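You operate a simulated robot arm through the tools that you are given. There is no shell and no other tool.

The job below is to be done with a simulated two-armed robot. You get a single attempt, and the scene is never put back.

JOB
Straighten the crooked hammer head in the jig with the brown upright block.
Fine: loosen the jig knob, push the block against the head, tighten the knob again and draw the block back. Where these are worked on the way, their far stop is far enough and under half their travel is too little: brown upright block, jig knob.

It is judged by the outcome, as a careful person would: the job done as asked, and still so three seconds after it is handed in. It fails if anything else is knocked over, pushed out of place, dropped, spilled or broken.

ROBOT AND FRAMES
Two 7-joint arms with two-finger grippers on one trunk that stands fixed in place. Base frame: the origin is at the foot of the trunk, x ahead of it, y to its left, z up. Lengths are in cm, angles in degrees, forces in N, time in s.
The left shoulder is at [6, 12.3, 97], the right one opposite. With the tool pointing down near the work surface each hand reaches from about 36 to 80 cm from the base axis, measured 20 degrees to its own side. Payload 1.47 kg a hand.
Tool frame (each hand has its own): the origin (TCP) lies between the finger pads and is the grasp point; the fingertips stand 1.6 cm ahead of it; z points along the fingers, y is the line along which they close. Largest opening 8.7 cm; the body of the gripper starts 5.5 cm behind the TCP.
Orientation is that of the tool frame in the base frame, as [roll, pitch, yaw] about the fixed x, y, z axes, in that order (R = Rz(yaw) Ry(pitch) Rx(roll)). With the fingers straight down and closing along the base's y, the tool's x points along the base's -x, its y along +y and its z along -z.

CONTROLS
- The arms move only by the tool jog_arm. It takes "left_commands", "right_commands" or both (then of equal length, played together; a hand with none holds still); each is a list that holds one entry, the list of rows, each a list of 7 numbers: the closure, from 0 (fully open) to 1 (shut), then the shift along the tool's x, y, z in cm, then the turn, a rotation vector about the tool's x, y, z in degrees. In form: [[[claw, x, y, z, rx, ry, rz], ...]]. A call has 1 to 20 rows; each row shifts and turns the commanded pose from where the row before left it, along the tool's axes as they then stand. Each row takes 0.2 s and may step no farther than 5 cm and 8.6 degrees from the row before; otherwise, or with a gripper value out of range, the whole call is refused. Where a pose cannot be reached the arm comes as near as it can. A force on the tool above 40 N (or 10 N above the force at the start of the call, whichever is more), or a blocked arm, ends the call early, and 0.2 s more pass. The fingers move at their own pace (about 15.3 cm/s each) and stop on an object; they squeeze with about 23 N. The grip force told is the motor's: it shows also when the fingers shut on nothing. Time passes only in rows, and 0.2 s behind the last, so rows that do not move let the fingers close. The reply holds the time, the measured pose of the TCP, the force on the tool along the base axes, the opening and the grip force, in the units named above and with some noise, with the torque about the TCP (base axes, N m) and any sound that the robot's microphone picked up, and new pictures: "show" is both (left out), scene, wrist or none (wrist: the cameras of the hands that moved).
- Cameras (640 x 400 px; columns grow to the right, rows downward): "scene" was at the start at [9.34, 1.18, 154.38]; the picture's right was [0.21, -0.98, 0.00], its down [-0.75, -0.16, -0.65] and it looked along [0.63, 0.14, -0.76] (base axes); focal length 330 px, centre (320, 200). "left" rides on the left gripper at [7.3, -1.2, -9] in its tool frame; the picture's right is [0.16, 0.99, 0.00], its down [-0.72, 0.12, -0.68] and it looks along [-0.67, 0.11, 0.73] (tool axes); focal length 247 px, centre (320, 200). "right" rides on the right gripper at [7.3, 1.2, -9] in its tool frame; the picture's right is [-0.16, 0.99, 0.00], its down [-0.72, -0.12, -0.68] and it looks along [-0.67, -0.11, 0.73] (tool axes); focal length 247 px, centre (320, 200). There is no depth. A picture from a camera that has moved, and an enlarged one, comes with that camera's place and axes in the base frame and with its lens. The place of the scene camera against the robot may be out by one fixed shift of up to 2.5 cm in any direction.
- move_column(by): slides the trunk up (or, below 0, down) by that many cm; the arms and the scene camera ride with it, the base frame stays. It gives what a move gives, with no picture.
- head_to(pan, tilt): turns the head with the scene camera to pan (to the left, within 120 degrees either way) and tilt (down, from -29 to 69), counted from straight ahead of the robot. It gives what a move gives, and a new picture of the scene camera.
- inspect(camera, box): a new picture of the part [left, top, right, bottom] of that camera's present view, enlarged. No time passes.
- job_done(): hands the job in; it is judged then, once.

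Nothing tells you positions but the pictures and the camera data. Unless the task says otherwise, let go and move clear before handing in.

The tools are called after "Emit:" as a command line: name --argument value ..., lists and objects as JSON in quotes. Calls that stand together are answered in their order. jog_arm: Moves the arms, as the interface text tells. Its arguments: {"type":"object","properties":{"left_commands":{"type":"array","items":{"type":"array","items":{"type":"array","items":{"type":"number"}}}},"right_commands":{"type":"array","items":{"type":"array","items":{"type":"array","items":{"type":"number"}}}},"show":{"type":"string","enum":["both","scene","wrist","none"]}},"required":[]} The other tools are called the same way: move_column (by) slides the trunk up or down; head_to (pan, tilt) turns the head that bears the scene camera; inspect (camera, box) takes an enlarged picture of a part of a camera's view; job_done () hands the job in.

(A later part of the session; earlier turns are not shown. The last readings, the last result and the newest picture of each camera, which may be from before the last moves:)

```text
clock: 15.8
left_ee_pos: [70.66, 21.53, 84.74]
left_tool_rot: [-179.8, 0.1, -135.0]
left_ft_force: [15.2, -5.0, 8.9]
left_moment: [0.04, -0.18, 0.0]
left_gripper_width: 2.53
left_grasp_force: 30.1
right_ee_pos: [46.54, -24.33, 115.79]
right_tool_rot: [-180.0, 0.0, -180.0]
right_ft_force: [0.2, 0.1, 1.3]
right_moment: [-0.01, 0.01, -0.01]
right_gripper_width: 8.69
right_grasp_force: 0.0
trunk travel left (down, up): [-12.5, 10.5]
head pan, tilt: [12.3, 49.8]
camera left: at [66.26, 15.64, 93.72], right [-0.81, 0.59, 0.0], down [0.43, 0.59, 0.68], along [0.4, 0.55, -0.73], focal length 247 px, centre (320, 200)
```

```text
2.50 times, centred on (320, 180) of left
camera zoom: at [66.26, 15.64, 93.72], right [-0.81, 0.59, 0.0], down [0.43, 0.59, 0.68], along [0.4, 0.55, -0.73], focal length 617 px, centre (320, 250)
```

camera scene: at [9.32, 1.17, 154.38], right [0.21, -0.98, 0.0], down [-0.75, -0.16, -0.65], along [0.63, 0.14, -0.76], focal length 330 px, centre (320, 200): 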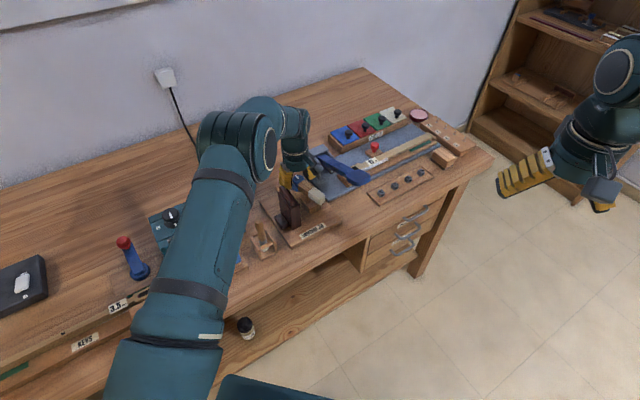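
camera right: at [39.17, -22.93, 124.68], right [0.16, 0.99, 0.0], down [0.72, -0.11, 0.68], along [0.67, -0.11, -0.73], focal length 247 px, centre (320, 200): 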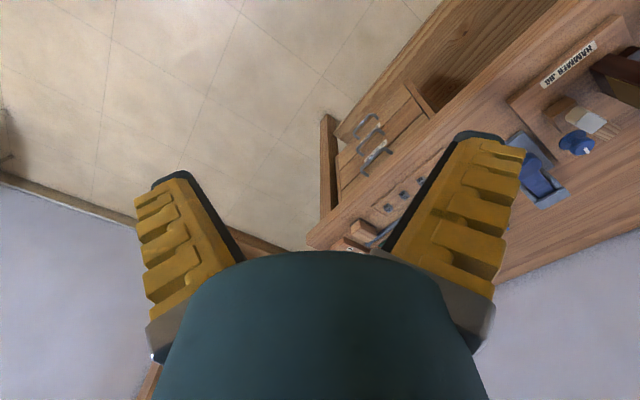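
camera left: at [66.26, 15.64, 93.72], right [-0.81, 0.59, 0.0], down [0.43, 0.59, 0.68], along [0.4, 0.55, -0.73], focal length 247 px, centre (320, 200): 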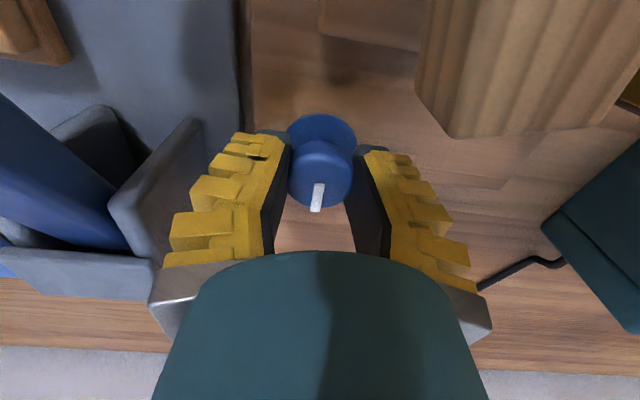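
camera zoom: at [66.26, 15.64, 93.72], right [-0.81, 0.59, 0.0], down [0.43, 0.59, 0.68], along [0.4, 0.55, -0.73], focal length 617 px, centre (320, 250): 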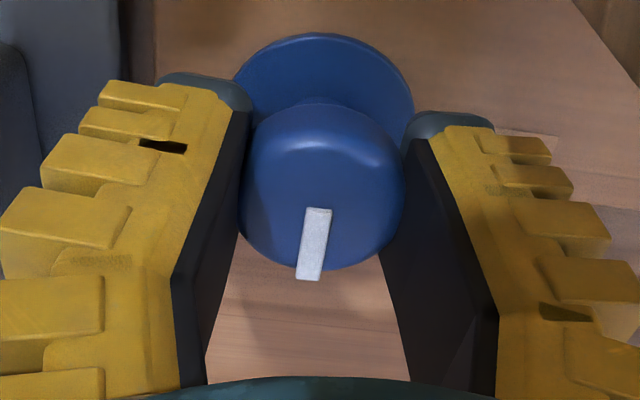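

The fingers hold the cap, with about 14 N of sideways load showing I'm slightly off-centre. I'll relieve that before turning.

Emit:
jog_arm --left_commands '[[[1, 0, -0.2, 0, 0, 0, 0], [1, 0, 0, 0, 0, 0, 0]]]' --show "none"

```text
clock: 16.4
left_ee_pos: [70.55, 21.54, 84.84]
left_tool_rot: [179.9, 0.1, -134.9]
left_ft_force: [10.9, -0.5, 15.3]
left_moment: [-0.05, -0.2, 0.03]
left_gripper_width: 2.52
left_grasp_force: 29.9
right_ee_pos: [46.52, -24.2, 115.81]
right_tool_rot: [179.9, 0.0, -180.0]
right_ft_force: [0.4, 0.1, -0.5]
right_moment: [0.01, 0.0, -0.01]
right_gripper_width: 8.71
right_grasp_force: 0.1
trunk travel left (down, up): [-12.5, 10.5]
head pan, tilt: [12.3, 49.8]
```

There's still some sideways and 15 N upward load. I'll raise the hand 0.3 cm and shift slightly along the force to relax the grip.

Emit:
jog_arm --left_commands '[[[1, -0.15, -0.15, -0.3, 0, 0, 0], [1, 0, 0, 0, 0, 0, 0]]]' --show "none"

```text
clock: 17.0
left_ee_pos: [70.7, 21.57, 84.78]
left_tool_rot: [179.8, -0.2, -135.0]
left_ft_force: [0.4, 1.7, -0.9]
left_moment: [0.14, -0.24, 0.0]
left_gripper_width: 2.47
left_grasp_force: 30.1
right_ee_pos: [46.54, -24.18, 115.9]
right_tool_rot: [180.0, 0.0, -180.0]
right_ft_force: [0.0, -0.1, 0.9]
right_moment: [0.01, -0.01, -0.03]
right_gripper_width: 8.7
right_grasp_force: 0.0
trunk travel left (down, up): [-12.5, 10.5]
head pan, tilt: [12.3, 49.8]
```

The load is near zero now. I'll begin turning counter-clockwise, first 24°, and check the torque and the pointer.

Emit:
jog_arm --left_commands '[[[1, 0, 0, 0, 0, 0, -8], [1, 0, 0, 0, 0, 0, -8], [1, 0, 0, 0, 0, 0, -8], [1, 0, 0, 0, 0, 0, 0]]]' --show "wrist"

Emit:
inspect --camera "left" --box '[220, 100, 420, 260]'

```text
clock: 18.0
left_ee_pos: [70.66, 21.59, 84.85]
left_tool_rot: [179.9, -0.1, -110.9]
left_ft_force: [-11.8, 2.1, -6.3]
left_moment: [-0.04, 0.07, 0.0]
left_gripper_width: 2.22
left_grasp_force: 30.0
right_ee_pos: [46.49, -24.13, 115.88]
right_tool_rot: [-180.0, 0.0, -180.0]
right_ft_force: [0.2, 0.2, -0.7]
right_moment: [-0.01, -0.01, 0.01]
right_gripper_width: 8.71
right_grasp_force: 0.1
trunk travel left (down, up): [-12.5, 10.5]
head pan, tilt: [12.3, 49.8]
camera left: at [69.18, 14.39, 93.87], right [-0.98, 0.2, 0.0], down [0.15, 0.72, 0.68], along [0.14, 0.67, -0.73], focal length 247 px, centre (320, 200)
```

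left: 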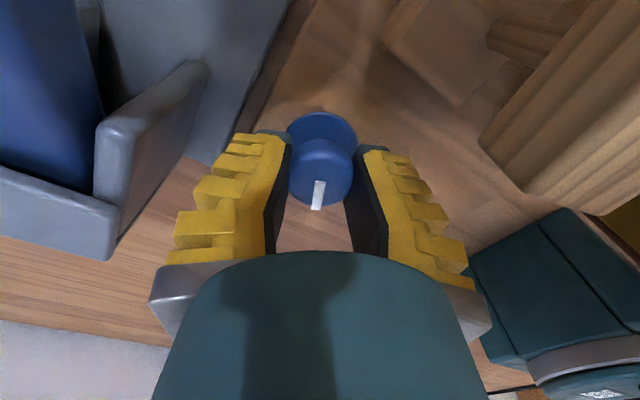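

```text
2.50 times, centred on (320, 180) of left
camera zoom: at [69.18, 14.39, 93.87], right [-0.98, 0.2, 0.0], down [0.15, 0.72, 0.68], along [0.14, 0.67, -0.73], focal length 617 px, centre (320, 250)
```

zoom: 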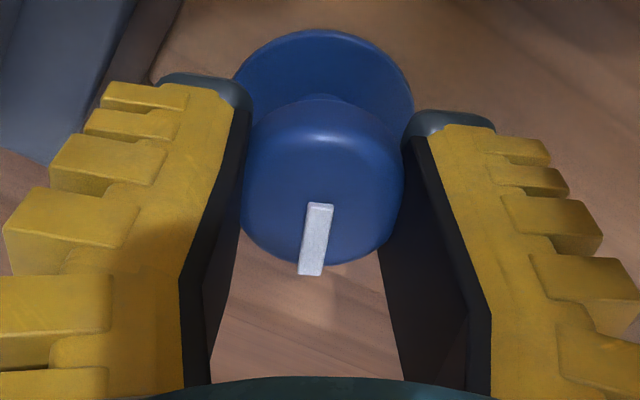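

The pointer turned along with the hand and nothing slipped. I'll correct a small drift and go on turning.

Emit:
jog_arm --left_commands '[[[1, 0.05, 0.15, 0.1, 0, 0, 0], [1, 0, 0, 0, 0, 0, -8], [1, 0, 0, 0, 0, 0, -8], [1, 0, 0, 0, 0, 0, -8], [1, 0, 0, 0, 0, 0, 0]]]' --show "wrist"

Emit:
inspect --camera "left" --box '[220, 100, 420, 260]'

```text
clock: 19.2
left_ee_pos: [70.67, 21.49, 85.03]
left_tool_rot: [-179.9, 0.0, -87.0]
left_ft_force: [-2.5, 3.4, 1.3]
left_moment: [0.13, 0.08, -0.01]
left_gripper_width: 2.1
left_grasp_force: 30.1
right_ee_pos: [46.53, -24.23, 115.71]
right_tool_rot: [180.0, 0.0, 180.0]
right_ft_force: [-0.1, -0.8, -0.2]
right_moment: [0.02, -0.02, -0.01]
right_gripper_width: 8.68
right_grasp_force: 0.2
trunk travel left (down, up): [-12.5, 10.5]
head pan, tilt: [12.3, 49.8]
camera left: at [72.18, 14.4, 93.89], right [-0.98, -0.21, 0.0], down [-0.16, 0.72, 0.68], along [-0.14, 0.66, -0.73], focal length 247 px, centre (320, 200)
```

left: 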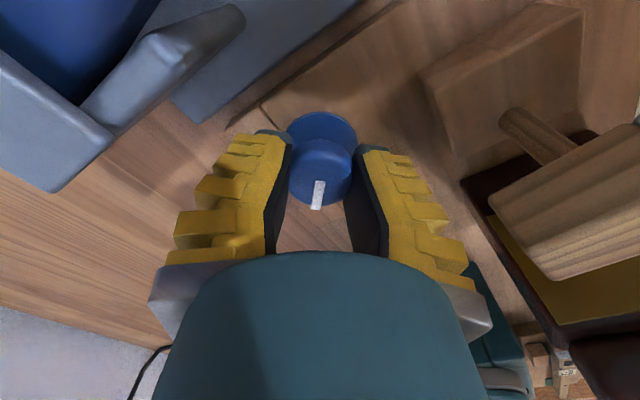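

```text
2.50 times, centred on (320, 180) of left
camera zoom: at [72.18, 14.4, 93.89], right [-0.98, -0.21, 0.0], down [-0.16, 0.72, 0.68], along [-0.14, 0.66, -0.73], focal length 617 px, centre (320, 250)
```

zoom: 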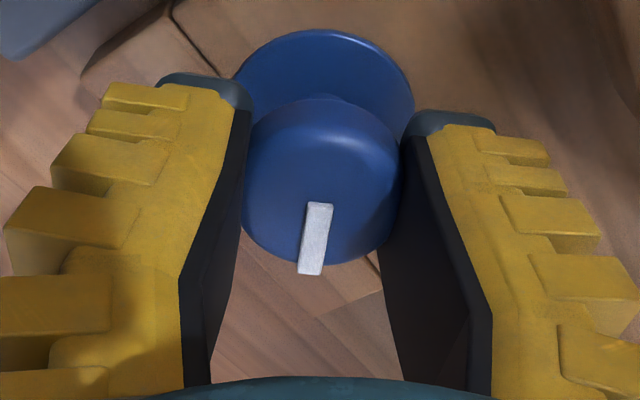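

I've turned 48° so far and the knob is following. I'll continue.

Emit:
jog_arm --left_commands '[[[1, 0, 0, 0, 0, 0, -8], [1, 0, 0, 0, 0, 0, -8], [1, 0, 0, 0, 0, 0, -8], [1, 0, 0, 0, 0, 0, 0]]]' --show "wrist"

```text
clock: 20.2
left_ee_pos: [70.77, 21.46, 84.91]
left_tool_rot: [-179.9, 0.0, -62.9]
left_ft_force: [0.0, 3.7, 2.8]
left_moment: [0.05, -0.03, 0.01]
left_gripper_width: 2.14
left_grasp_force: 29.7
right_ee_pos: [46.4, -24.08, 115.95]
right_tool_rot: [-179.9, 0.0, -180.0]
right_ft_force: [0.0, -0.1, 0.0]
right_moment: [-0.02, 0.01, 0.01]
right_gripper_width: 8.68
right_grasp_force: 0.1
trunk travel left (down, up): [-12.5, 10.5]
head pan, tilt: [12.3, 49.8]
camera left: at [75.0, 15.65, 93.9], right [-0.81, -0.59, 0.0], down [-0.43, 0.59, 0.68], along [-0.4, 0.55, -0.73], focal length 247 px, centre (320, 200)
```

left: 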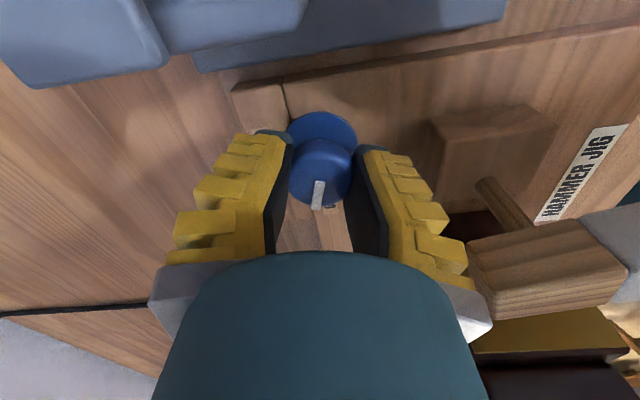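

The fingers clear the head's wooden end, and further turning moves them away from it. Two more steps bring the knob to about 88°, and then I'll check the mark against OPEN.

Emit:
jog_arm --left_commands '[[[1, 0, 0, 0, 0, 0, -8], [1, 0, 0, 0, 0, 0, -8], [1, 0, 0, 0, 0, 0, 0]]]' --show "wrist"

Emit:
inspect --camera "left" --box '[220, 60, 420, 260]'

Emit:
inspect --camera "right" --box '[500, 20, 640, 170]'

Emit:
inspect --camera "scene" --box '[260, 130, 360, 220]'

```text
clock: 21.0
left_ee_pos: [70.72, 21.48, 84.83]
left_tool_rot: [-179.9, 0.0, -46.9]
left_ft_force: [2.9, 5.1, 5.6]
left_moment: [0.17, 0.09, 0.0]
left_gripper_width: 2.09
left_grasp_force: 30.1
right_ee_pos: [46.63, -24.2, 115.74]
right_tool_rot: [-180.0, 0.0, -179.9]
right_ft_force: [-0.2, -0.1, -0.9]
right_moment: [-0.01, 0.02, 0.01]
right_gripper_width: 8.72
right_grasp_force: 0.1
trunk travel left (down, up): [-12.5, 10.5]
head pan, tilt: [12.3, 49.8]
camera left: at [76.47, 17.07, 93.9], right [-0.61, -0.79, 0.0], down [-0.58, 0.45, 0.68], along [-0.54, 0.42, -0.73], focal length 247 px, centre (320, 200)
```

left: 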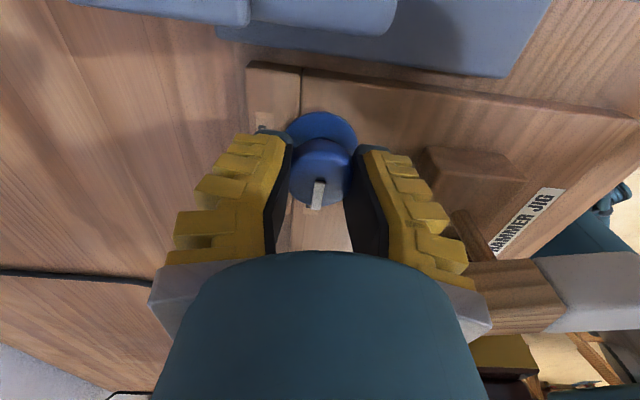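

```text
2.00 times, centred on (320, 160) of left
camera zoom: at [76.47, 17.07, 93.9], right [-0.61, -0.79, 0.0], down [-0.58, 0.45, 0.68], along [-0.54, 0.42, -0.73], focal length 494 px, centre (320, 280)
```

zoom: 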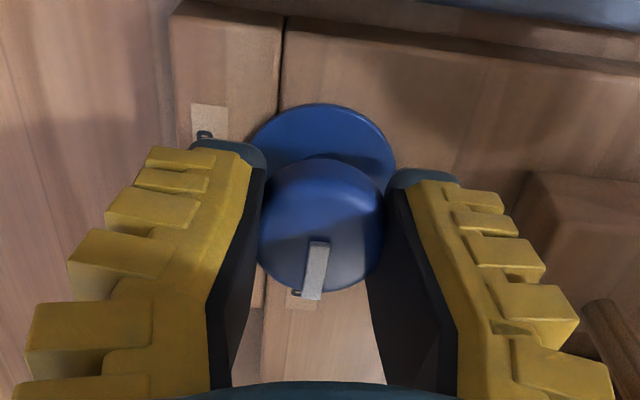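

```text
2.67 times, centred on (570, 95) of right
camera zoom: at [39.17, -22.95, 124.67], right [0.16, 0.99, 0.0], down [0.72, -0.12, 0.68], along [0.67, -0.11, -0.73], focal length 659 px, centre (-347, 480)
```

zoom: 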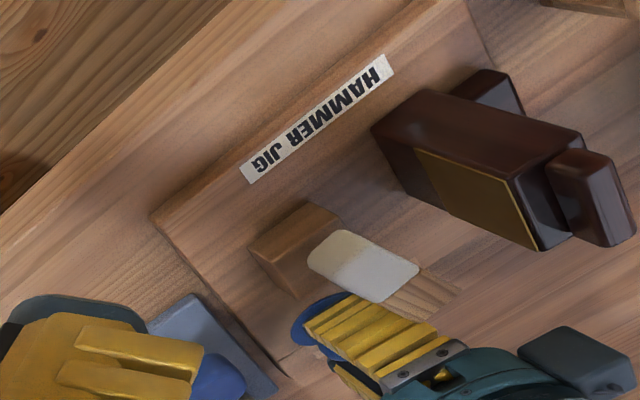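

```text
4.44 times, centred on (310, 175) of scene
camera zoom: at [9.31, 1.2, 154.38], right [0.21, -0.98, 0.0], down [-0.75, -0.16, -0.65], along [0.63, 0.14, -0.76], focal length 1468 px, centre (364, 311)
```

zoom: 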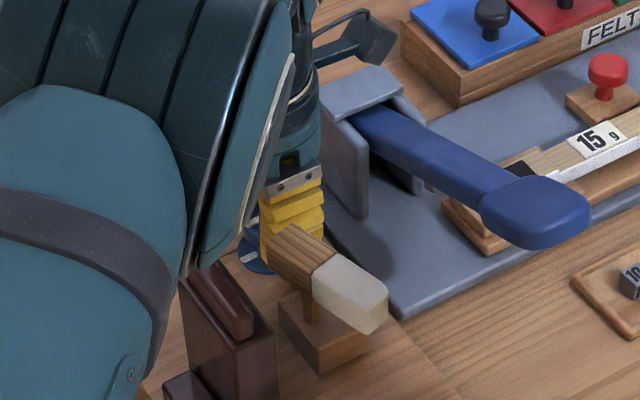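

The pointer now sits on OPEN, with the torque about the knob's axis still nil. I'll nudge a few more degrees to feel for the stop.

Emit:
jog_arm --left_commands '[[[1, 0, 0, 0, 0, 0, -3], [1, 0, 0, 0, 0, 0, -3], [1, 0, 0, 0, 0, 0, 0]]]' --show "wrist"

Emit:
inspect --camera "left" --box '[220, 60, 420, 260]'

```text
clock: 21.8
left_ee_pos: [70.73, 21.48, 84.94]
left_tool_rot: [-179.9, 0.0, -40.9]
left_ft_force: [0.7, 5.3, 9.3]
left_moment: [0.09, 0.04, -0.18]
left_gripper_width: 2.07
left_grasp_force: 30.2
right_ee_pos: [46.39, -24.28, 115.78]
right_tool_rot: [-179.9, 0.0, 179.9]
right_ft_force: [-0.2, -0.3, -0.6]
right_moment: [0.02, -0.01, -0.02]
right_gripper_width: 8.71
right_grasp_force: 0.0
trunk travel left (down, up): [-12.5, 10.5]
head pan, tilt: [12.3, 49.8]
camera left: at [76.91, 17.69, 93.91], right [-0.53, -0.85, 0.0], down [-0.62, 0.39, 0.68], along [-0.58, 0.36, -0.73], focal length 247 px, centre (320, 200)
```

left: 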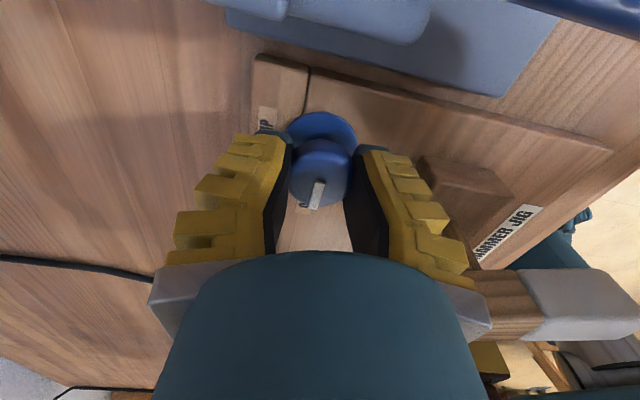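

```text
2.00 times, centred on (320, 160) of left
camera zoom: at [76.91, 17.69, 93.91], right [-0.53, -0.85, 0.0], down [-0.62, 0.39, 0.68], along [-0.58, 0.36, -0.73], focal length 494 px, centre (320, 280)
```

zoom: 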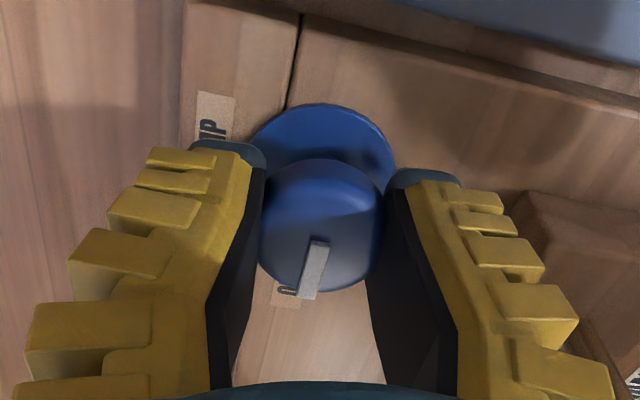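

The torque of −0.18 N·m shows the knob has come to its OPEN stop. I'll open the fingers modestly, so they stay clear of the head's end, and lift straight up.

Emit:
jog_arm --left_commands '[[[1, 0, 0, 0, 0, 0, 3], [0.55, 0, 0, 0, 0, 0, 0], [0.55, 0, 0, 0, 0, 0, 0], [0.55, 0, 0, 0, 0, 0, 0]]]' --show "wrist"

Emit:
inspect --camera "left" --box '[220, 60, 420, 260]'

Emit:
inspect --camera "scene" --box '[200, 80, 360, 240]'

```text
clock: 22.8
left_ee_pos: [70.7, 21.5, 84.81]
left_tool_rot: [-180.0, 0.1, -44.0]
left_ft_force: [0.1, -0.1, -0.4]
left_moment: [-0.01, 0.02, 0.04]
left_gripper_width: 4.48
left_grasp_force: 3.7
right_ee_pos: [46.62, -24.13, 115.81]
right_tool_rot: [-180.0, 0.0, -180.0]
right_ft_force: [-0.6, -0.4, 0.6]
right_moment: [0.0, 0.01, 0.03]
right_gripper_width: 8.71
right_grasp_force: 0.0
trunk travel left (down, up): [-12.5, 10.5]
head pan, tilt: [12.3, 49.8]
camera left: at [76.67, 17.35, 93.83], right [-0.57, -0.82, 0.0], down [-0.6, 0.42, 0.68], along [-0.56, 0.39, -0.73], focal length 247 px, centre (320, 200)
```

left: 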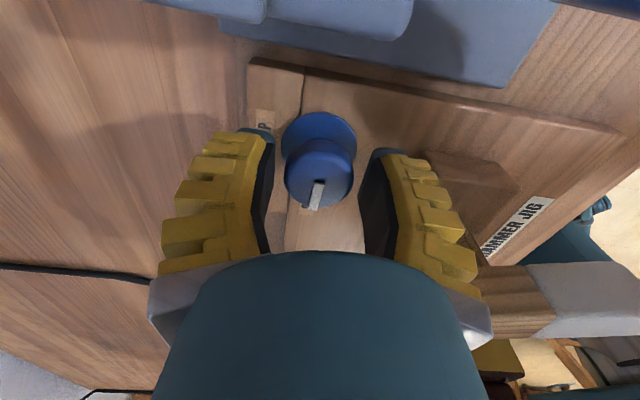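

```text
2.00 times, centred on (320, 160) of left
camera zoom: at [76.67, 17.35, 93.83], right [-0.57, -0.82, 0.0], down [-0.6, 0.42, 0.68], along [-0.56, 0.39, -0.73], focal length 494 px, centre (320, 280)
```

zoom: 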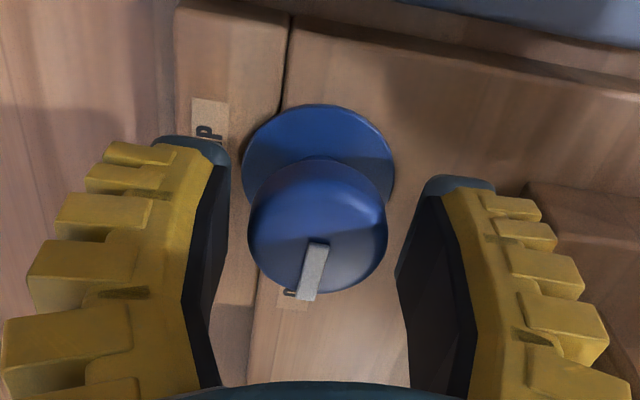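

```text
2.50 times, centred on (280, 160) of scene
camera zoom: at [9.33, 1.18, 154.38], right [0.21, -0.98, 0.0], down [-0.75, -0.16, -0.65], along [0.63, 0.14, -0.76], focal length 826 px, centre (420, 300)
```

zoom: 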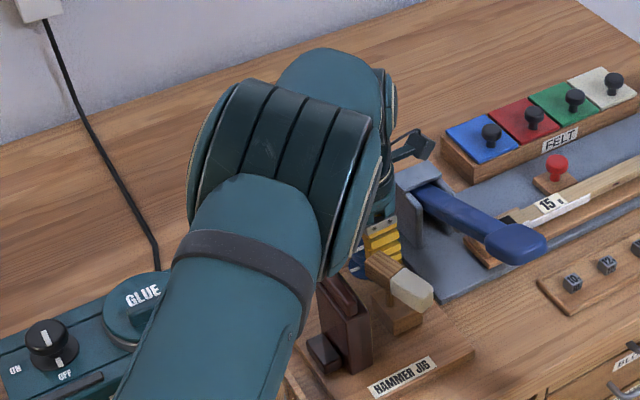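

The knob stays on OPEN. I'll lift clear, turn the wrist back to 45°, and move over the bar on top of the brown block.

Emit:
jog_arm --left_commands '[[[0.55, 0, 0, -3.8, 0, 0, 0], [0.55, 0, 0, -3.8, 0, 0, 0], [0.55, 0, 0, -3.8, 0, 0, 0], [0.55, 0, 0, -3.8, 0, 0, 0], [0.55, 0, 0, 0, 0, 0, 8], [0.55, 0, 0, 0, 0, 0, 8], [0.55, 0, 0, 0, 0, 0, 8], [0.55, 0, 0, 0, 0, 0, 8], [0.55, 0, 0, 0, 0, 0, 8], [0.55, 0, 0, 0, 0, 0, 8], [0.55, 0, 0, 0, 0, 0, 8], [0.55, 0, 0, 0, 0, 0, 8], [0.55, 0, 0, 0, 0, 0, 8], [0.55, 0, 0, 0, 0, 0, 8], [0.55, 0, 0, 0, 0, 0, 8], [0.55, 0, 0, 0, 0, 0, 3], [0.55, 3.13, 2.75, 0, 0, 0, 0], [0.55, 3.13, 2.75, 0, 0, 0, 0], [0.55, 3.13, 2.75, 0, 0, 0, 0], [0.55, 0, 0, 0, 0, 0, 0]]]' --show "both"

Emit:
inspect --camera "left" --box '[220, 20, 420, 180]'

Emit:
inspect --camera "right" --box '[500, 20, 640, 170]'

```text
clock: 27.0
left_ee_pos: [58.18, 20.87, 100.05]
left_tool_rot: [-180.0, -0.1, -135.0]
left_ft_force: [-0.6, -0.6, -0.2]
left_moment: [-0.01, 0.01, 0.01]
left_gripper_width: 4.5
left_grasp_force: 4.0
right_ee_pos: [46.61, -24.25, 115.77]
right_tool_rot: [-179.9, -0.1, 180.0]
right_ft_force: [0.4, -0.3, 0.3]
right_moment: [0.02, 0.05, -0.01]
right_gripper_width: 8.7
right_grasp_force: 0.1
trunk travel left (down, up): [-12.5, 10.5]
head pan, tilt: [12.3, 49.8]
camera scene: at [9.46, 1.19, 154.36], right [0.21, -0.98, 0.0], down [-0.75, -0.16, -0.65], along [0.63, 0.14, -0.76], focal length 330 px, centre (320, 200)
camera left: at [53.85, 15.04, 109.09], right [-0.81, 0.59, 0.0], down [0.43, 0.59, 0.68], along [0.4, 0.55, -0.73], focal length 247 px, centre (320, 200)
```

scene: 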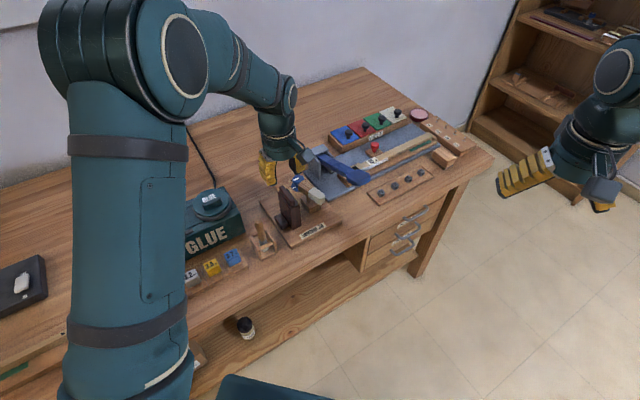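
left: 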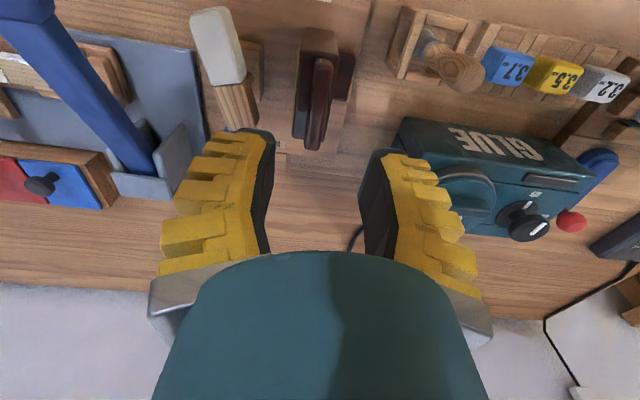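

```text
2.50 times, centred on (320, 100) of left
camera zoom: at [53.85, 15.04, 109.09], right [-0.81, 0.59, 0.0], down [0.43, 0.59, 0.68], along [0.4, 0.55, -0.73], focal length 617 px, centre (320, 450)
```

zoom: 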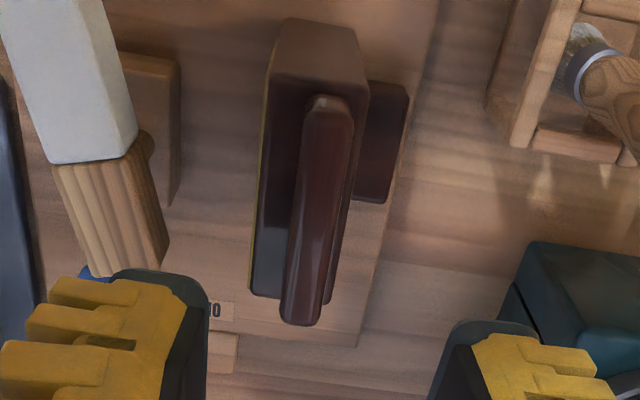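

```text
2.67 times, centred on (570, 95) of right
camera zoom: at [39.3, -22.96, 124.61], right [0.16, 0.99, 0.0], down [0.72, -0.12, 0.68], along [0.67, -0.11, -0.73], focal length 659 px, centre (-347, 480)
```

zoom: 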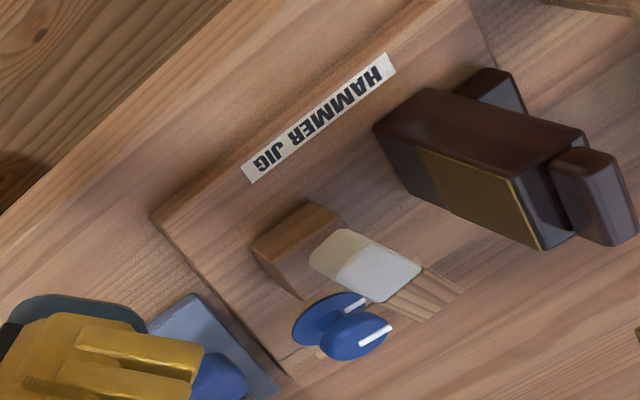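

The knob now points to OPEN, and the hand is right above the bar on top of the block (bar top about z 92.1). I'll go down partway with a narrower opening and check alignment.

Emit:
jog_arm --left_commands '[[[0.65, 0, 0, 2.5, 0, 0, 0], [0.65, 0, 0, 2.5, 0, 0, 0], [0.65, 0, 0, 0.8, 0, 0, 0], [0.65, 0, 0, 0, 0, 0, 0]]]' --show "both"

Emit:
inspect --camera "left" --box '[220, 60, 420, 220]'

Emit:
inspect --camera "right" --box '[540, 20, 640, 120]'

Emit:
inspect --camera "scene" --box '[240, 140, 340, 240]'

```text
clock: 28.0
left_ee_pos: [58.22, 20.65, 94.16]
left_tool_rot: [180.0, 0.0, -135.0]
left_ft_force: [-0.2, -1.0, 0.4]
left_moment: [-0.02, -0.02, -0.03]
left_gripper_width: 3.68
left_grasp_force: 4.7
right_ee_pos: [46.58, -24.14, 115.82]
right_tool_rot: [180.0, 0.1, 180.0]
right_ft_force: [-1.2, 0.4, 0.4]
right_moment: [0.0, -0.05, -0.01]
right_gripper_width: 8.71
right_grasp_force: 0.1
trunk travel left (down, up): [-12.5, 10.5]
head pan, tilt: [12.3, 49.8]
camera scene: at [9.32, 1.18, 154.38], right [0.21, -0.98, 0.0], down [-0.75, -0.16, -0.65], along [0.63, 0.14, -0.76], focal length 330 px, centre (320, 200)
camera left: at [53.83, 14.84, 103.12], right [-0.81, 0.59, 0.0], down [0.43, 0.59, 0.68], along [0.4, 0.55, -0.73], focal length 247 px, centre (320, 200)
```

scene: 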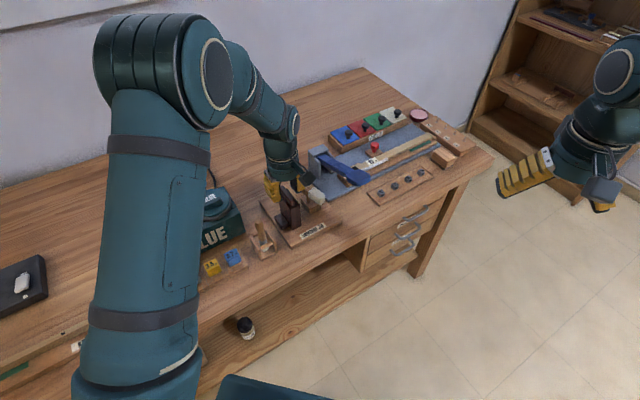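
left: 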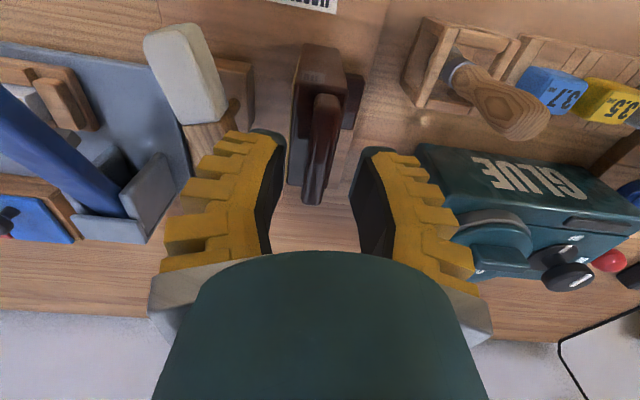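

```text
2.50 times, centred on (320, 140) of left
camera zoom: at [53.83, 14.84, 103.12], right [-0.81, 0.59, 0.0], down [0.43, 0.59, 0.68], along [0.4, 0.55, -0.73], focal length 617 px, centre (320, 350)
```

zoom: 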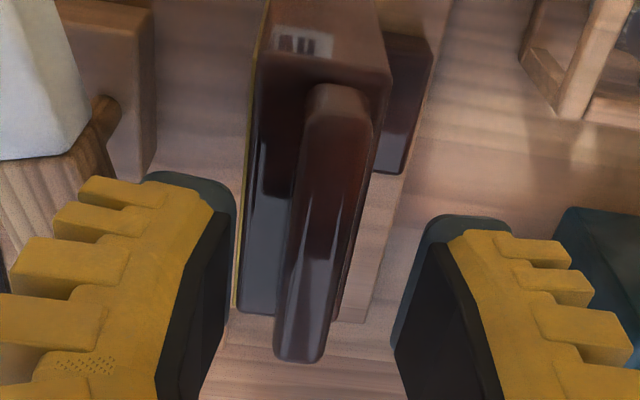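

```text
4.00 times, centred on (590, 70) of right
camera zoom: at [39.18, -22.97, 124.66], right [0.16, 0.99, 0.0], down [0.72, -0.12, 0.68], along [0.67, -0.11, -0.73], focal length 988 px, centre (-760, 720)
```

zoom: 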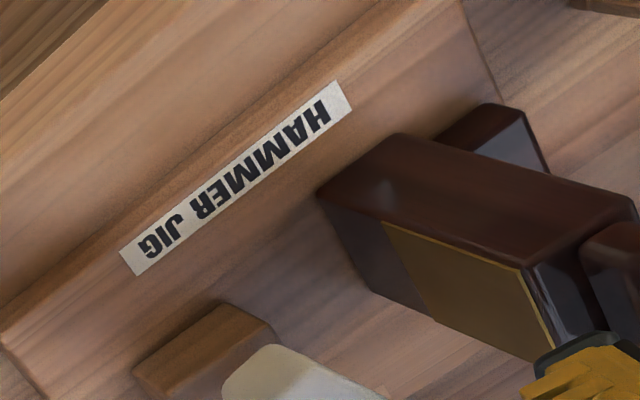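

```text
4.00 times, centred on (290, 190) of scene
camera zoom: at [9.32, 1.18, 154.38], right [0.21, -0.98, 0.0], down [-0.75, -0.16, -0.65], along [0.63, 0.14, -0.76], focal length 1322 px, centre (440, 240)
```

zoom: 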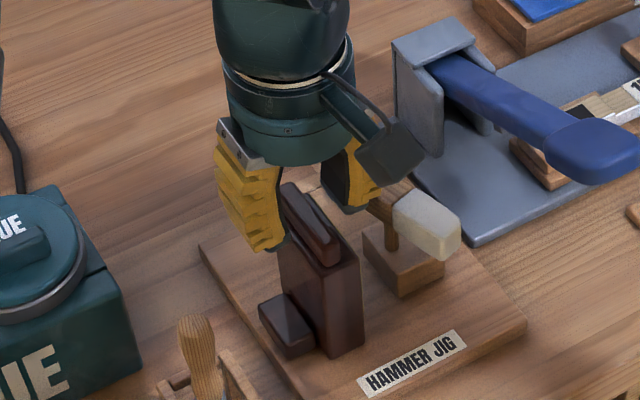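

The bar is centred between the fingers, with the tips just above its top. I'll go down 1.6 cm, so the tips stay above the block's shoulder and the head, and then close.

Emit:
jog_arm --left_commands '[[[0.65, 0, 0, 0.8, 0, 0, 0], [0.65, 0, 0, 0.8, 0, 0, 0], [0.65, 0, 0, 0, 0, 0, 0]]]' --show "wrist"

Emit:
inspect --camera "left" --box '[220, 60, 420, 220]'

Emit:
inspect --camera "scene" --box '[250, 150, 330, 220]'

```text
clock: 28.8
left_ee_pos: [58.17, 20.59, 92.66]
left_tool_rot: [-179.9, 0.0, -135.1]
left_ft_force: [-0.5, 0.0, 0.3]
left_moment: [-0.02, 0.01, 0.01]
left_gripper_width: 3.64
left_grasp_force: 4.7
right_ee_pos: [46.55, -24.23, 115.7]
right_tool_rot: [179.9, 0.1, -179.9]
right_ft_force: [-0.1, -0.5, -0.5]
right_moment: [-0.04, 0.01, 0.01]
right_gripper_width: 8.68
right_grasp_force: 0.1
trunk travel left (down, up): [-12.5, 10.5]
head pan, tilt: [12.3, 49.8]
camera left: at [53.86, 14.77, 101.61], right [-0.81, 0.59, 0.0], down [0.43, 0.59, 0.68], along [0.4, 0.55, -0.73], focal length 247 px, centre (320, 200)
```

left: 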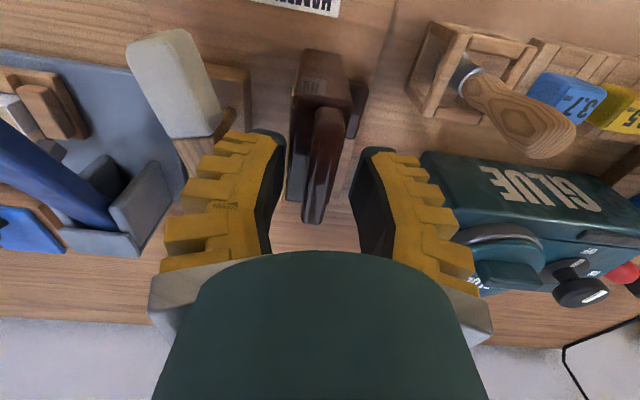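

```text
2.50 times, centred on (320, 140) of left
camera zoom: at [53.86, 14.77, 101.61], right [-0.81, 0.59, 0.0], down [0.43, 0.59, 0.68], along [0.4, 0.55, -0.73], focal length 617 px, centre (320, 350)
```

zoom: 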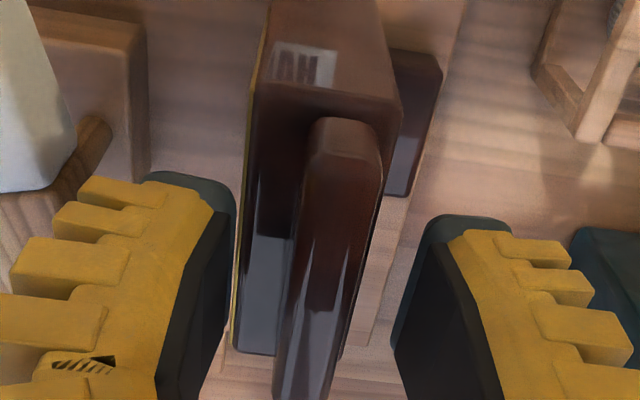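

```text
5.71 times, centred on (290, 185) of scene
camera zoom: at [9.34, 1.18, 154.38], right [0.21, -0.98, 0.0], down [-0.75, -0.16, -0.65], along [0.63, 0.14, -0.76], focal length 1888 px, centre (491, 286)
```

zoom: 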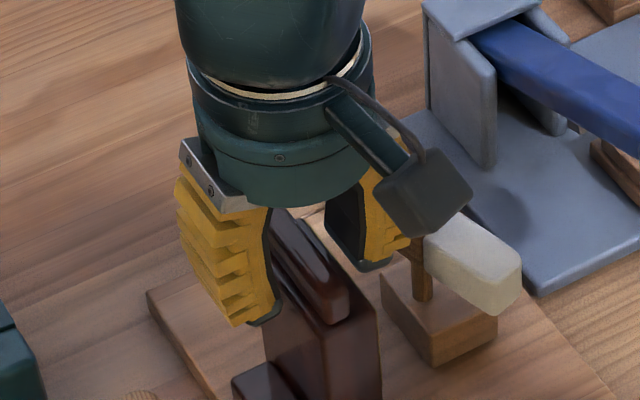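

Both fingers straddle the bar at the right height without touching anything. I'll close on the bar.

Emit:
jog_arm --left_commands '[[[0.8, 0, 0, 0, 0, 0, 0], [1, 0, 0, 0, 0, 0, 0], [1, 0, 0, 0, 0, 0, 0], [1, 0, 0, 0, 0, 0, 0], [1, 0, 0, 0, 0, 0, 0]]]' --show "both"

Emit:
inspect --camera "left" --box '[220, 60, 420, 220]'

Emit:
inspect --camera "scene" --box '[250, 150, 330, 220]'

```text
clock: 30.0
left_ee_pos: [58.4, 20.68, 92.8]
left_tool_rot: [-179.9, 0.1, -135.0]
left_ft_force: [1.9, 0.5, 11.2]
left_moment: [0.08, -0.13, 0.0]
left_gripper_width: 0.82
left_grasp_force: 30.5
right_ee_pos: [46.44, -24.2, 115.92]
right_tool_rot: [-180.0, 0.0, -180.0]
right_ft_force: [0.5, -0.5, 0.4]
right_moment: [0.02, 0.0, 0.01]
right_gripper_width: 8.68
right_grasp_force: 0.0
trunk travel left (down, up): [-12.5, 10.5]
head pan, tilt: [12.3, 49.8]
camera scene: at [9.26, 1.15, 154.39], right [0.21, -0.98, 0.0], down [-0.75, -0.16, -0.65], along [0.63, 0.14, -0.76], focal length 330 px, centre (320, 200)
camera left: at [53.84, 14.76, 101.69], right [-0.81, 0.59, 0.0], down [0.43, 0.59, 0.68], along [0.4, 0.55, -0.73], focal length 247 px, centre (320, 200)
```

scene: 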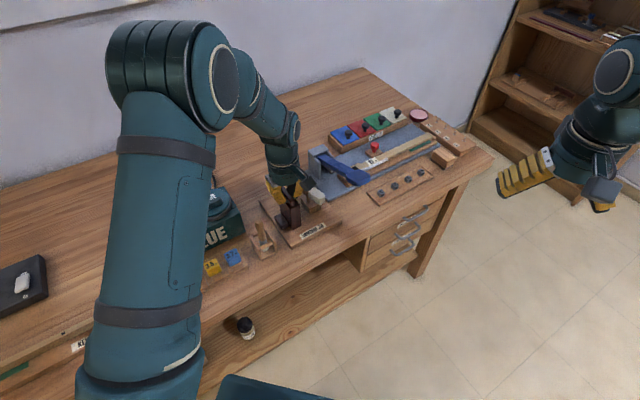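
left: 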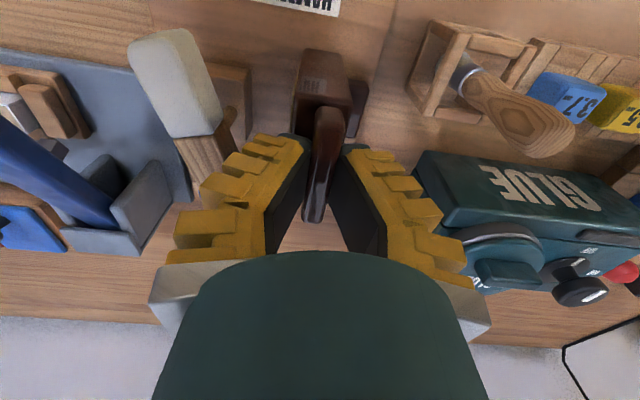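

```text
2.50 times, centred on (320, 140) of left
camera zoom: at [53.84, 14.76, 101.69], right [-0.81, 0.59, 0.0], down [0.43, 0.59, 0.68], along [0.4, 0.55, -0.73], focal length 617 px, centre (320, 350)
```

zoom: 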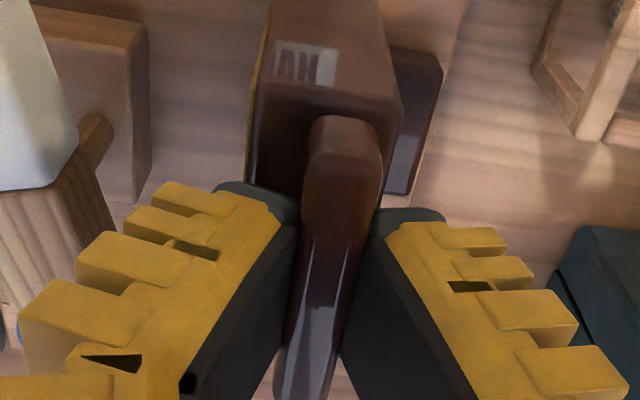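

```text
5.71 times, centred on (290, 185) of scene
camera zoom: at [9.26, 1.15, 154.39], right [0.21, -0.98, 0.0], down [-0.75, -0.16, -0.65], along [0.63, 0.14, -0.76], focal length 1888 px, centre (491, 286)
```

zoom: 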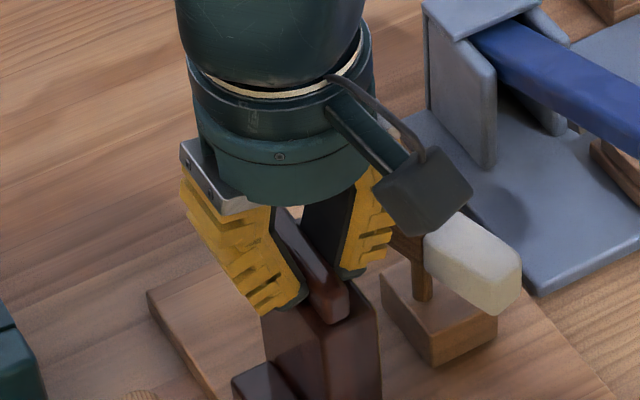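

The bar is gripped firmly. I'll ease the hand up a hair and slide the block toward the head, 2.5 cm at first.

Emit:
jog_arm --left_commands '[[[1, 0, 0, -0.15, 0, 0, 0], [1, 0, -0.5, 0, 0, 0, 0], [1, 0, -0.5, 0, 0, 0, 0], [1, 0, -0.5, 0, 0, 0, 0], [1, 0, -0.5, 0, 0, 0, 0], [1, 0, -0.5, 0, 0, 0, 0], [1, 0, 0, 0, 0, 0, 0]]]' --show "both"

Emit:
inspect --camera "left" --box '[160, 20, 420, 220]'

Emit:
inspect --camera "scene" --box '[250, 150, 330, 220]'

Emit:
inspect --camera "right" --box '[500, 20, 640, 170]'

```text
clock: 31.6
left_ee_pos: [59.99, 18.82, 93.0]
left_tool_rot: [-179.9, 0.0, -135.1]
left_ft_force: [4.8, 4.9, 6.2]
left_moment: [0.06, -0.06, 0.0]
left_gripper_width: 0.59
left_grasp_force: 29.7
right_ee_pos: [46.57, -24.27, 115.71]
right_tool_rot: [180.0, 0.0, -179.9]
right_ft_force: [-0.5, 1.1, 0.4]
right_moment: [0.0, -0.01, -0.01]
right_gripper_width: 8.68
right_grasp_force: 0.0
trunk travel left (down, up): [-12.5, 10.5]
head pan, tilt: [12.3, 49.8]
camera scene: at [9.34, 1.21, 154.38], right [0.21, -0.98, 0.0], down [-0.75, -0.16, -0.65], along [0.63, 0.14, -0.76], focal length 330 px, centre (320, 200)
camera left: at [55.63, 12.99, 101.78], right [-0.81, 0.59, 0.0], down [0.43, 0.59, 0.68], along [0.4, 0.55, -0.73], focal length 247 px, centre (320, 200)
```

scene: 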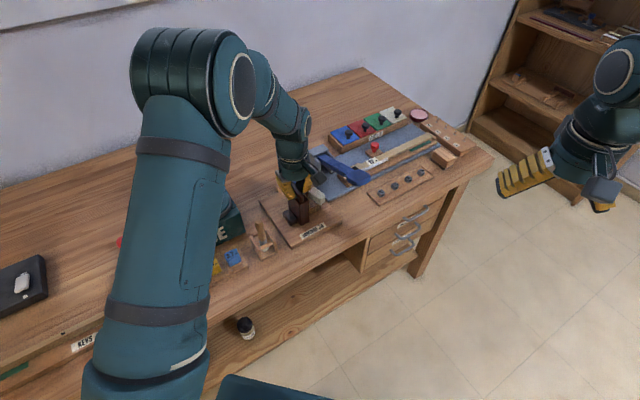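
left: 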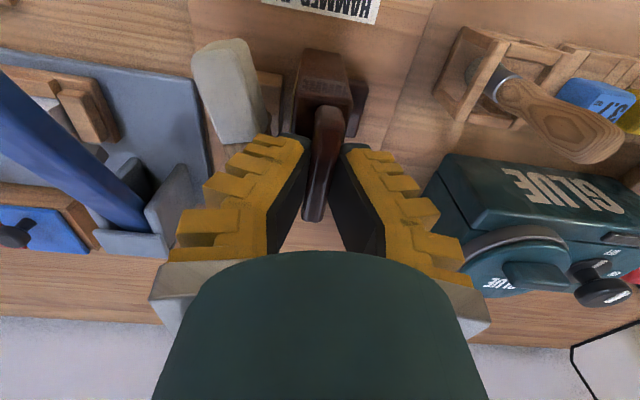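

```text
2.00 times, centred on (290, 120) of left
camera zoom: at [55.63, 12.99, 101.78], right [-0.81, 0.59, 0.0], down [0.43, 0.59, 0.68], along [0.4, 0.55, -0.73], focal length 494 px, centre (380, 360)
```

zoom: 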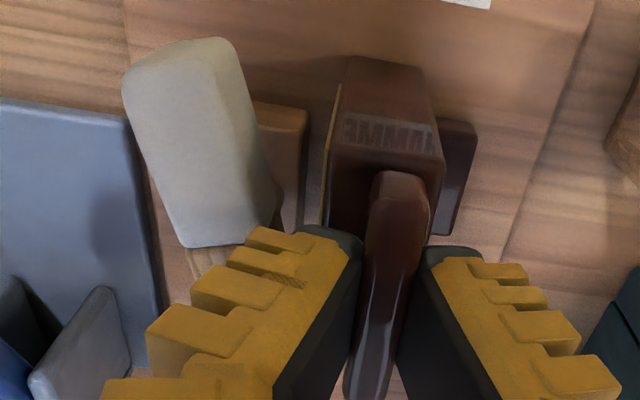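

```text
5.71 times, centred on (290, 185) of scene
camera zoom: at [9.34, 1.21, 154.38], right [0.21, -0.98, 0.0], down [-0.75, -0.16, -0.65], along [0.63, 0.14, -0.76], focal length 1888 px, centre (491, 286)
```

zoom: 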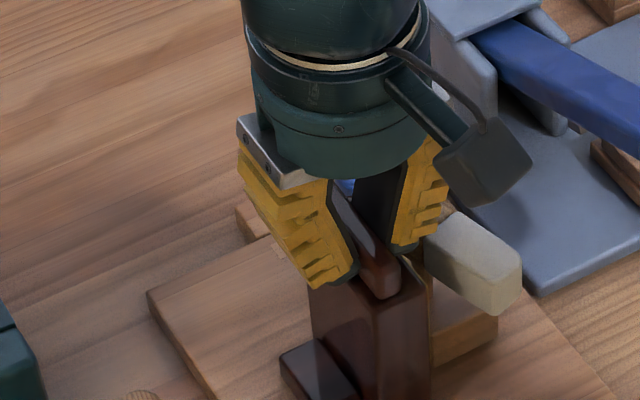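

```text
2.67 times, centred on (570, 95) of right
camera zoom: at [39.2, -22.95, 124.66], right [0.16, 0.99, 0.0], down [0.72, -0.12, 0.68], along [0.67, -0.11, -0.73], focal length 659 px, centre (-347, 480)
```

zoom: 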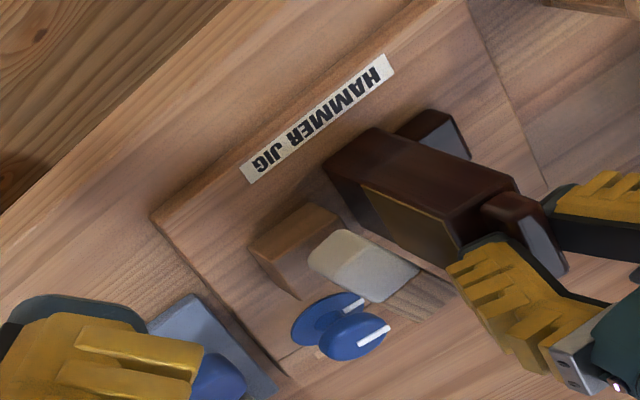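

The block slid 2.5 cm along with the hand, and it's nearly at the head's wooden end. I'll continue in smaller steps and watch the force.

Emit:
jog_arm --left_commands '[[[1, -0.1, -0.3, 0.1, 0, 0, 0], [1, 0, -0.3, 0, 0, 0, 0], [1, 0, -0.2, 0, 0, 0, 0], [1, 0, 0, 0, 0, 0, 0]]]' --show "wrist"

Emit:
inspect --camera "right" --box '[500, 20, 640, 170]'

Emit:
inspect --camera "left" --box '[160, 20, 420, 220]'

```text
clock: 32.6
left_ee_pos: [60.51, 18.32, 92.84]
left_tool_rot: [-179.9, 0.0, -135.0]
left_ft_force: [1.3, 0.3, 9.4]
left_moment: [-0.11, 0.1, 0.02]
left_gripper_width: 0.67
left_grasp_force: 30.9
right_ee_pos: [46.58, -24.16, 115.86]
right_tool_rot: [180.0, 0.0, 180.0]
right_ft_force: [0.2, -0.4, -0.5]
right_moment: [-0.02, 0.02, 0.0]
right_gripper_width: 8.71
right_grasp_force: 0.0
trunk travel left (down, up): [-12.5, 10.5]
head pan, tilt: [12.3, 49.8]
camera left: at [56.17, 12.46, 101.74], right [-0.81, 0.59, 0.0], down [0.43, 0.59, 0.68], along [0.4, 0.55, -0.73], focal length 247 px, centre (320, 200)
```

left: 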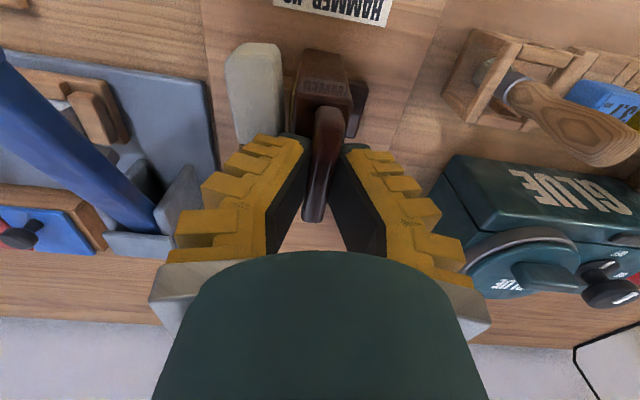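

```text
2.67 times, centred on (570, 95) of right
camera zoom: at [39.14, -22.99, 124.68], right [0.16, 0.99, 0.0], down [0.72, -0.12, 0.68], along [0.67, -0.11, -0.73], focal length 659 px, centre (-347, 480)
```

zoom: 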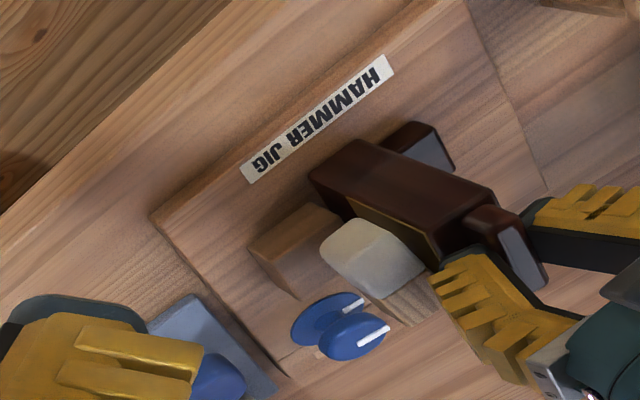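

```text
2.00 times, centred on (290, 120) of left
camera zoom: at [56.17, 12.46, 101.74], right [-0.81, 0.59, 0.0], down [0.43, 0.59, 0.68], along [0.4, 0.55, -0.73], focal length 494 px, centre (380, 360)
```

zoom: 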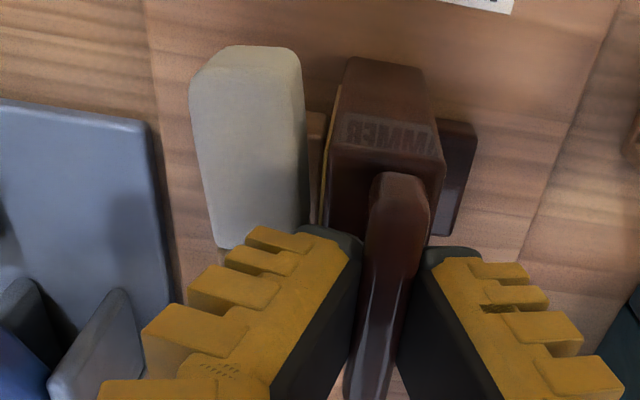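

The head has started to swing straight. I'll keep pushing in small steps to the block's far stop.

Emit:
jog_arm --left_commands '[[[1, 0, -0.2, 0, 0, 0, 0], [1, 0, -0.2, 0, 0, 0, 0], [1, 0, -0.2, 0, 0, 0, 0], [1, 0, 0, 0, 0, 0, 0]]]' --show "wrist"

Emit:
inspect --camera "right" --box '[500, 20, 640, 170]'

Emit:
inspect --camera "left" --box '[160, 20, 420, 220]'

```text
clock: 33.6
left_ee_pos: [60.79, 18.22, 92.97]
left_tool_rot: [179.8, -0.1, -134.9]
left_ft_force: [-19.3, 12.7, 9.6]
left_moment: [0.14, 0.14, -0.06]
left_gripper_width: 0.72
left_grasp_force: 29.2
right_ee_pos: [46.24, -24.04, 115.92]
right_tool_rot: [180.0, 0.0, 179.9]
right_ft_force: [-0.1, -0.7, 0.2]
right_moment: [-0.03, 0.01, -0.01]
right_gripper_width: 8.68
right_grasp_force: 0.1
trunk travel left (down, up): [-12.5, 10.5]
head pan, tilt: [12.3, 49.8]
camera left: at [56.39, 12.25, 101.73], right [-0.81, 0.58, 0.0], down [0.43, 0.59, 0.68], along [0.4, 0.55, -0.73], focal length 247 px, centre (320, 200)
```

left: 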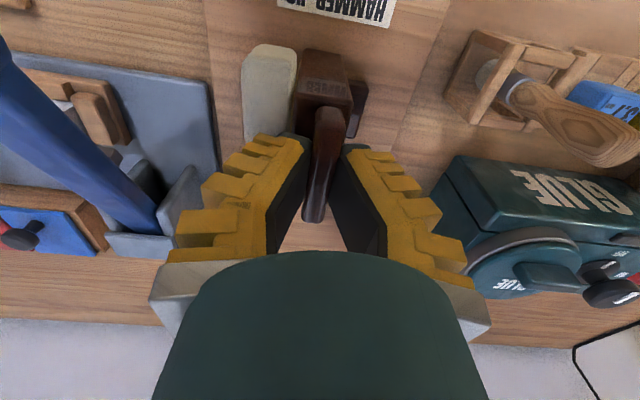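

```text
2.67 times, centred on (570, 95) of right
camera zoom: at [38.95, -22.87, 124.76], right [0.16, 0.99, 0.0], down [0.72, -0.12, 0.68], along [0.67, -0.11, -0.73], focal length 659 px, centre (-347, 480)
```

zoom: 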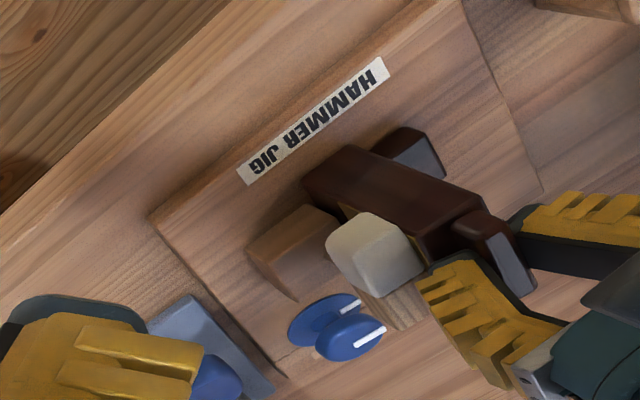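

```text
2.00 times, centred on (290, 120) of left
camera zoom: at [56.39, 12.25, 101.73], right [-0.81, 0.58, 0.0], down [0.43, 0.59, 0.68], along [0.4, 0.55, -0.73], focal length 494 px, centre (380, 360)
```

zoom: 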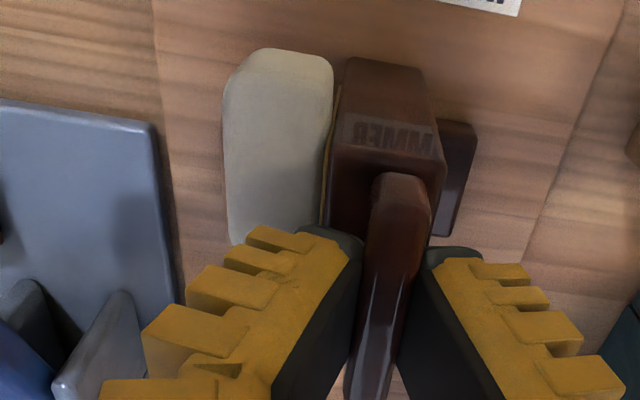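

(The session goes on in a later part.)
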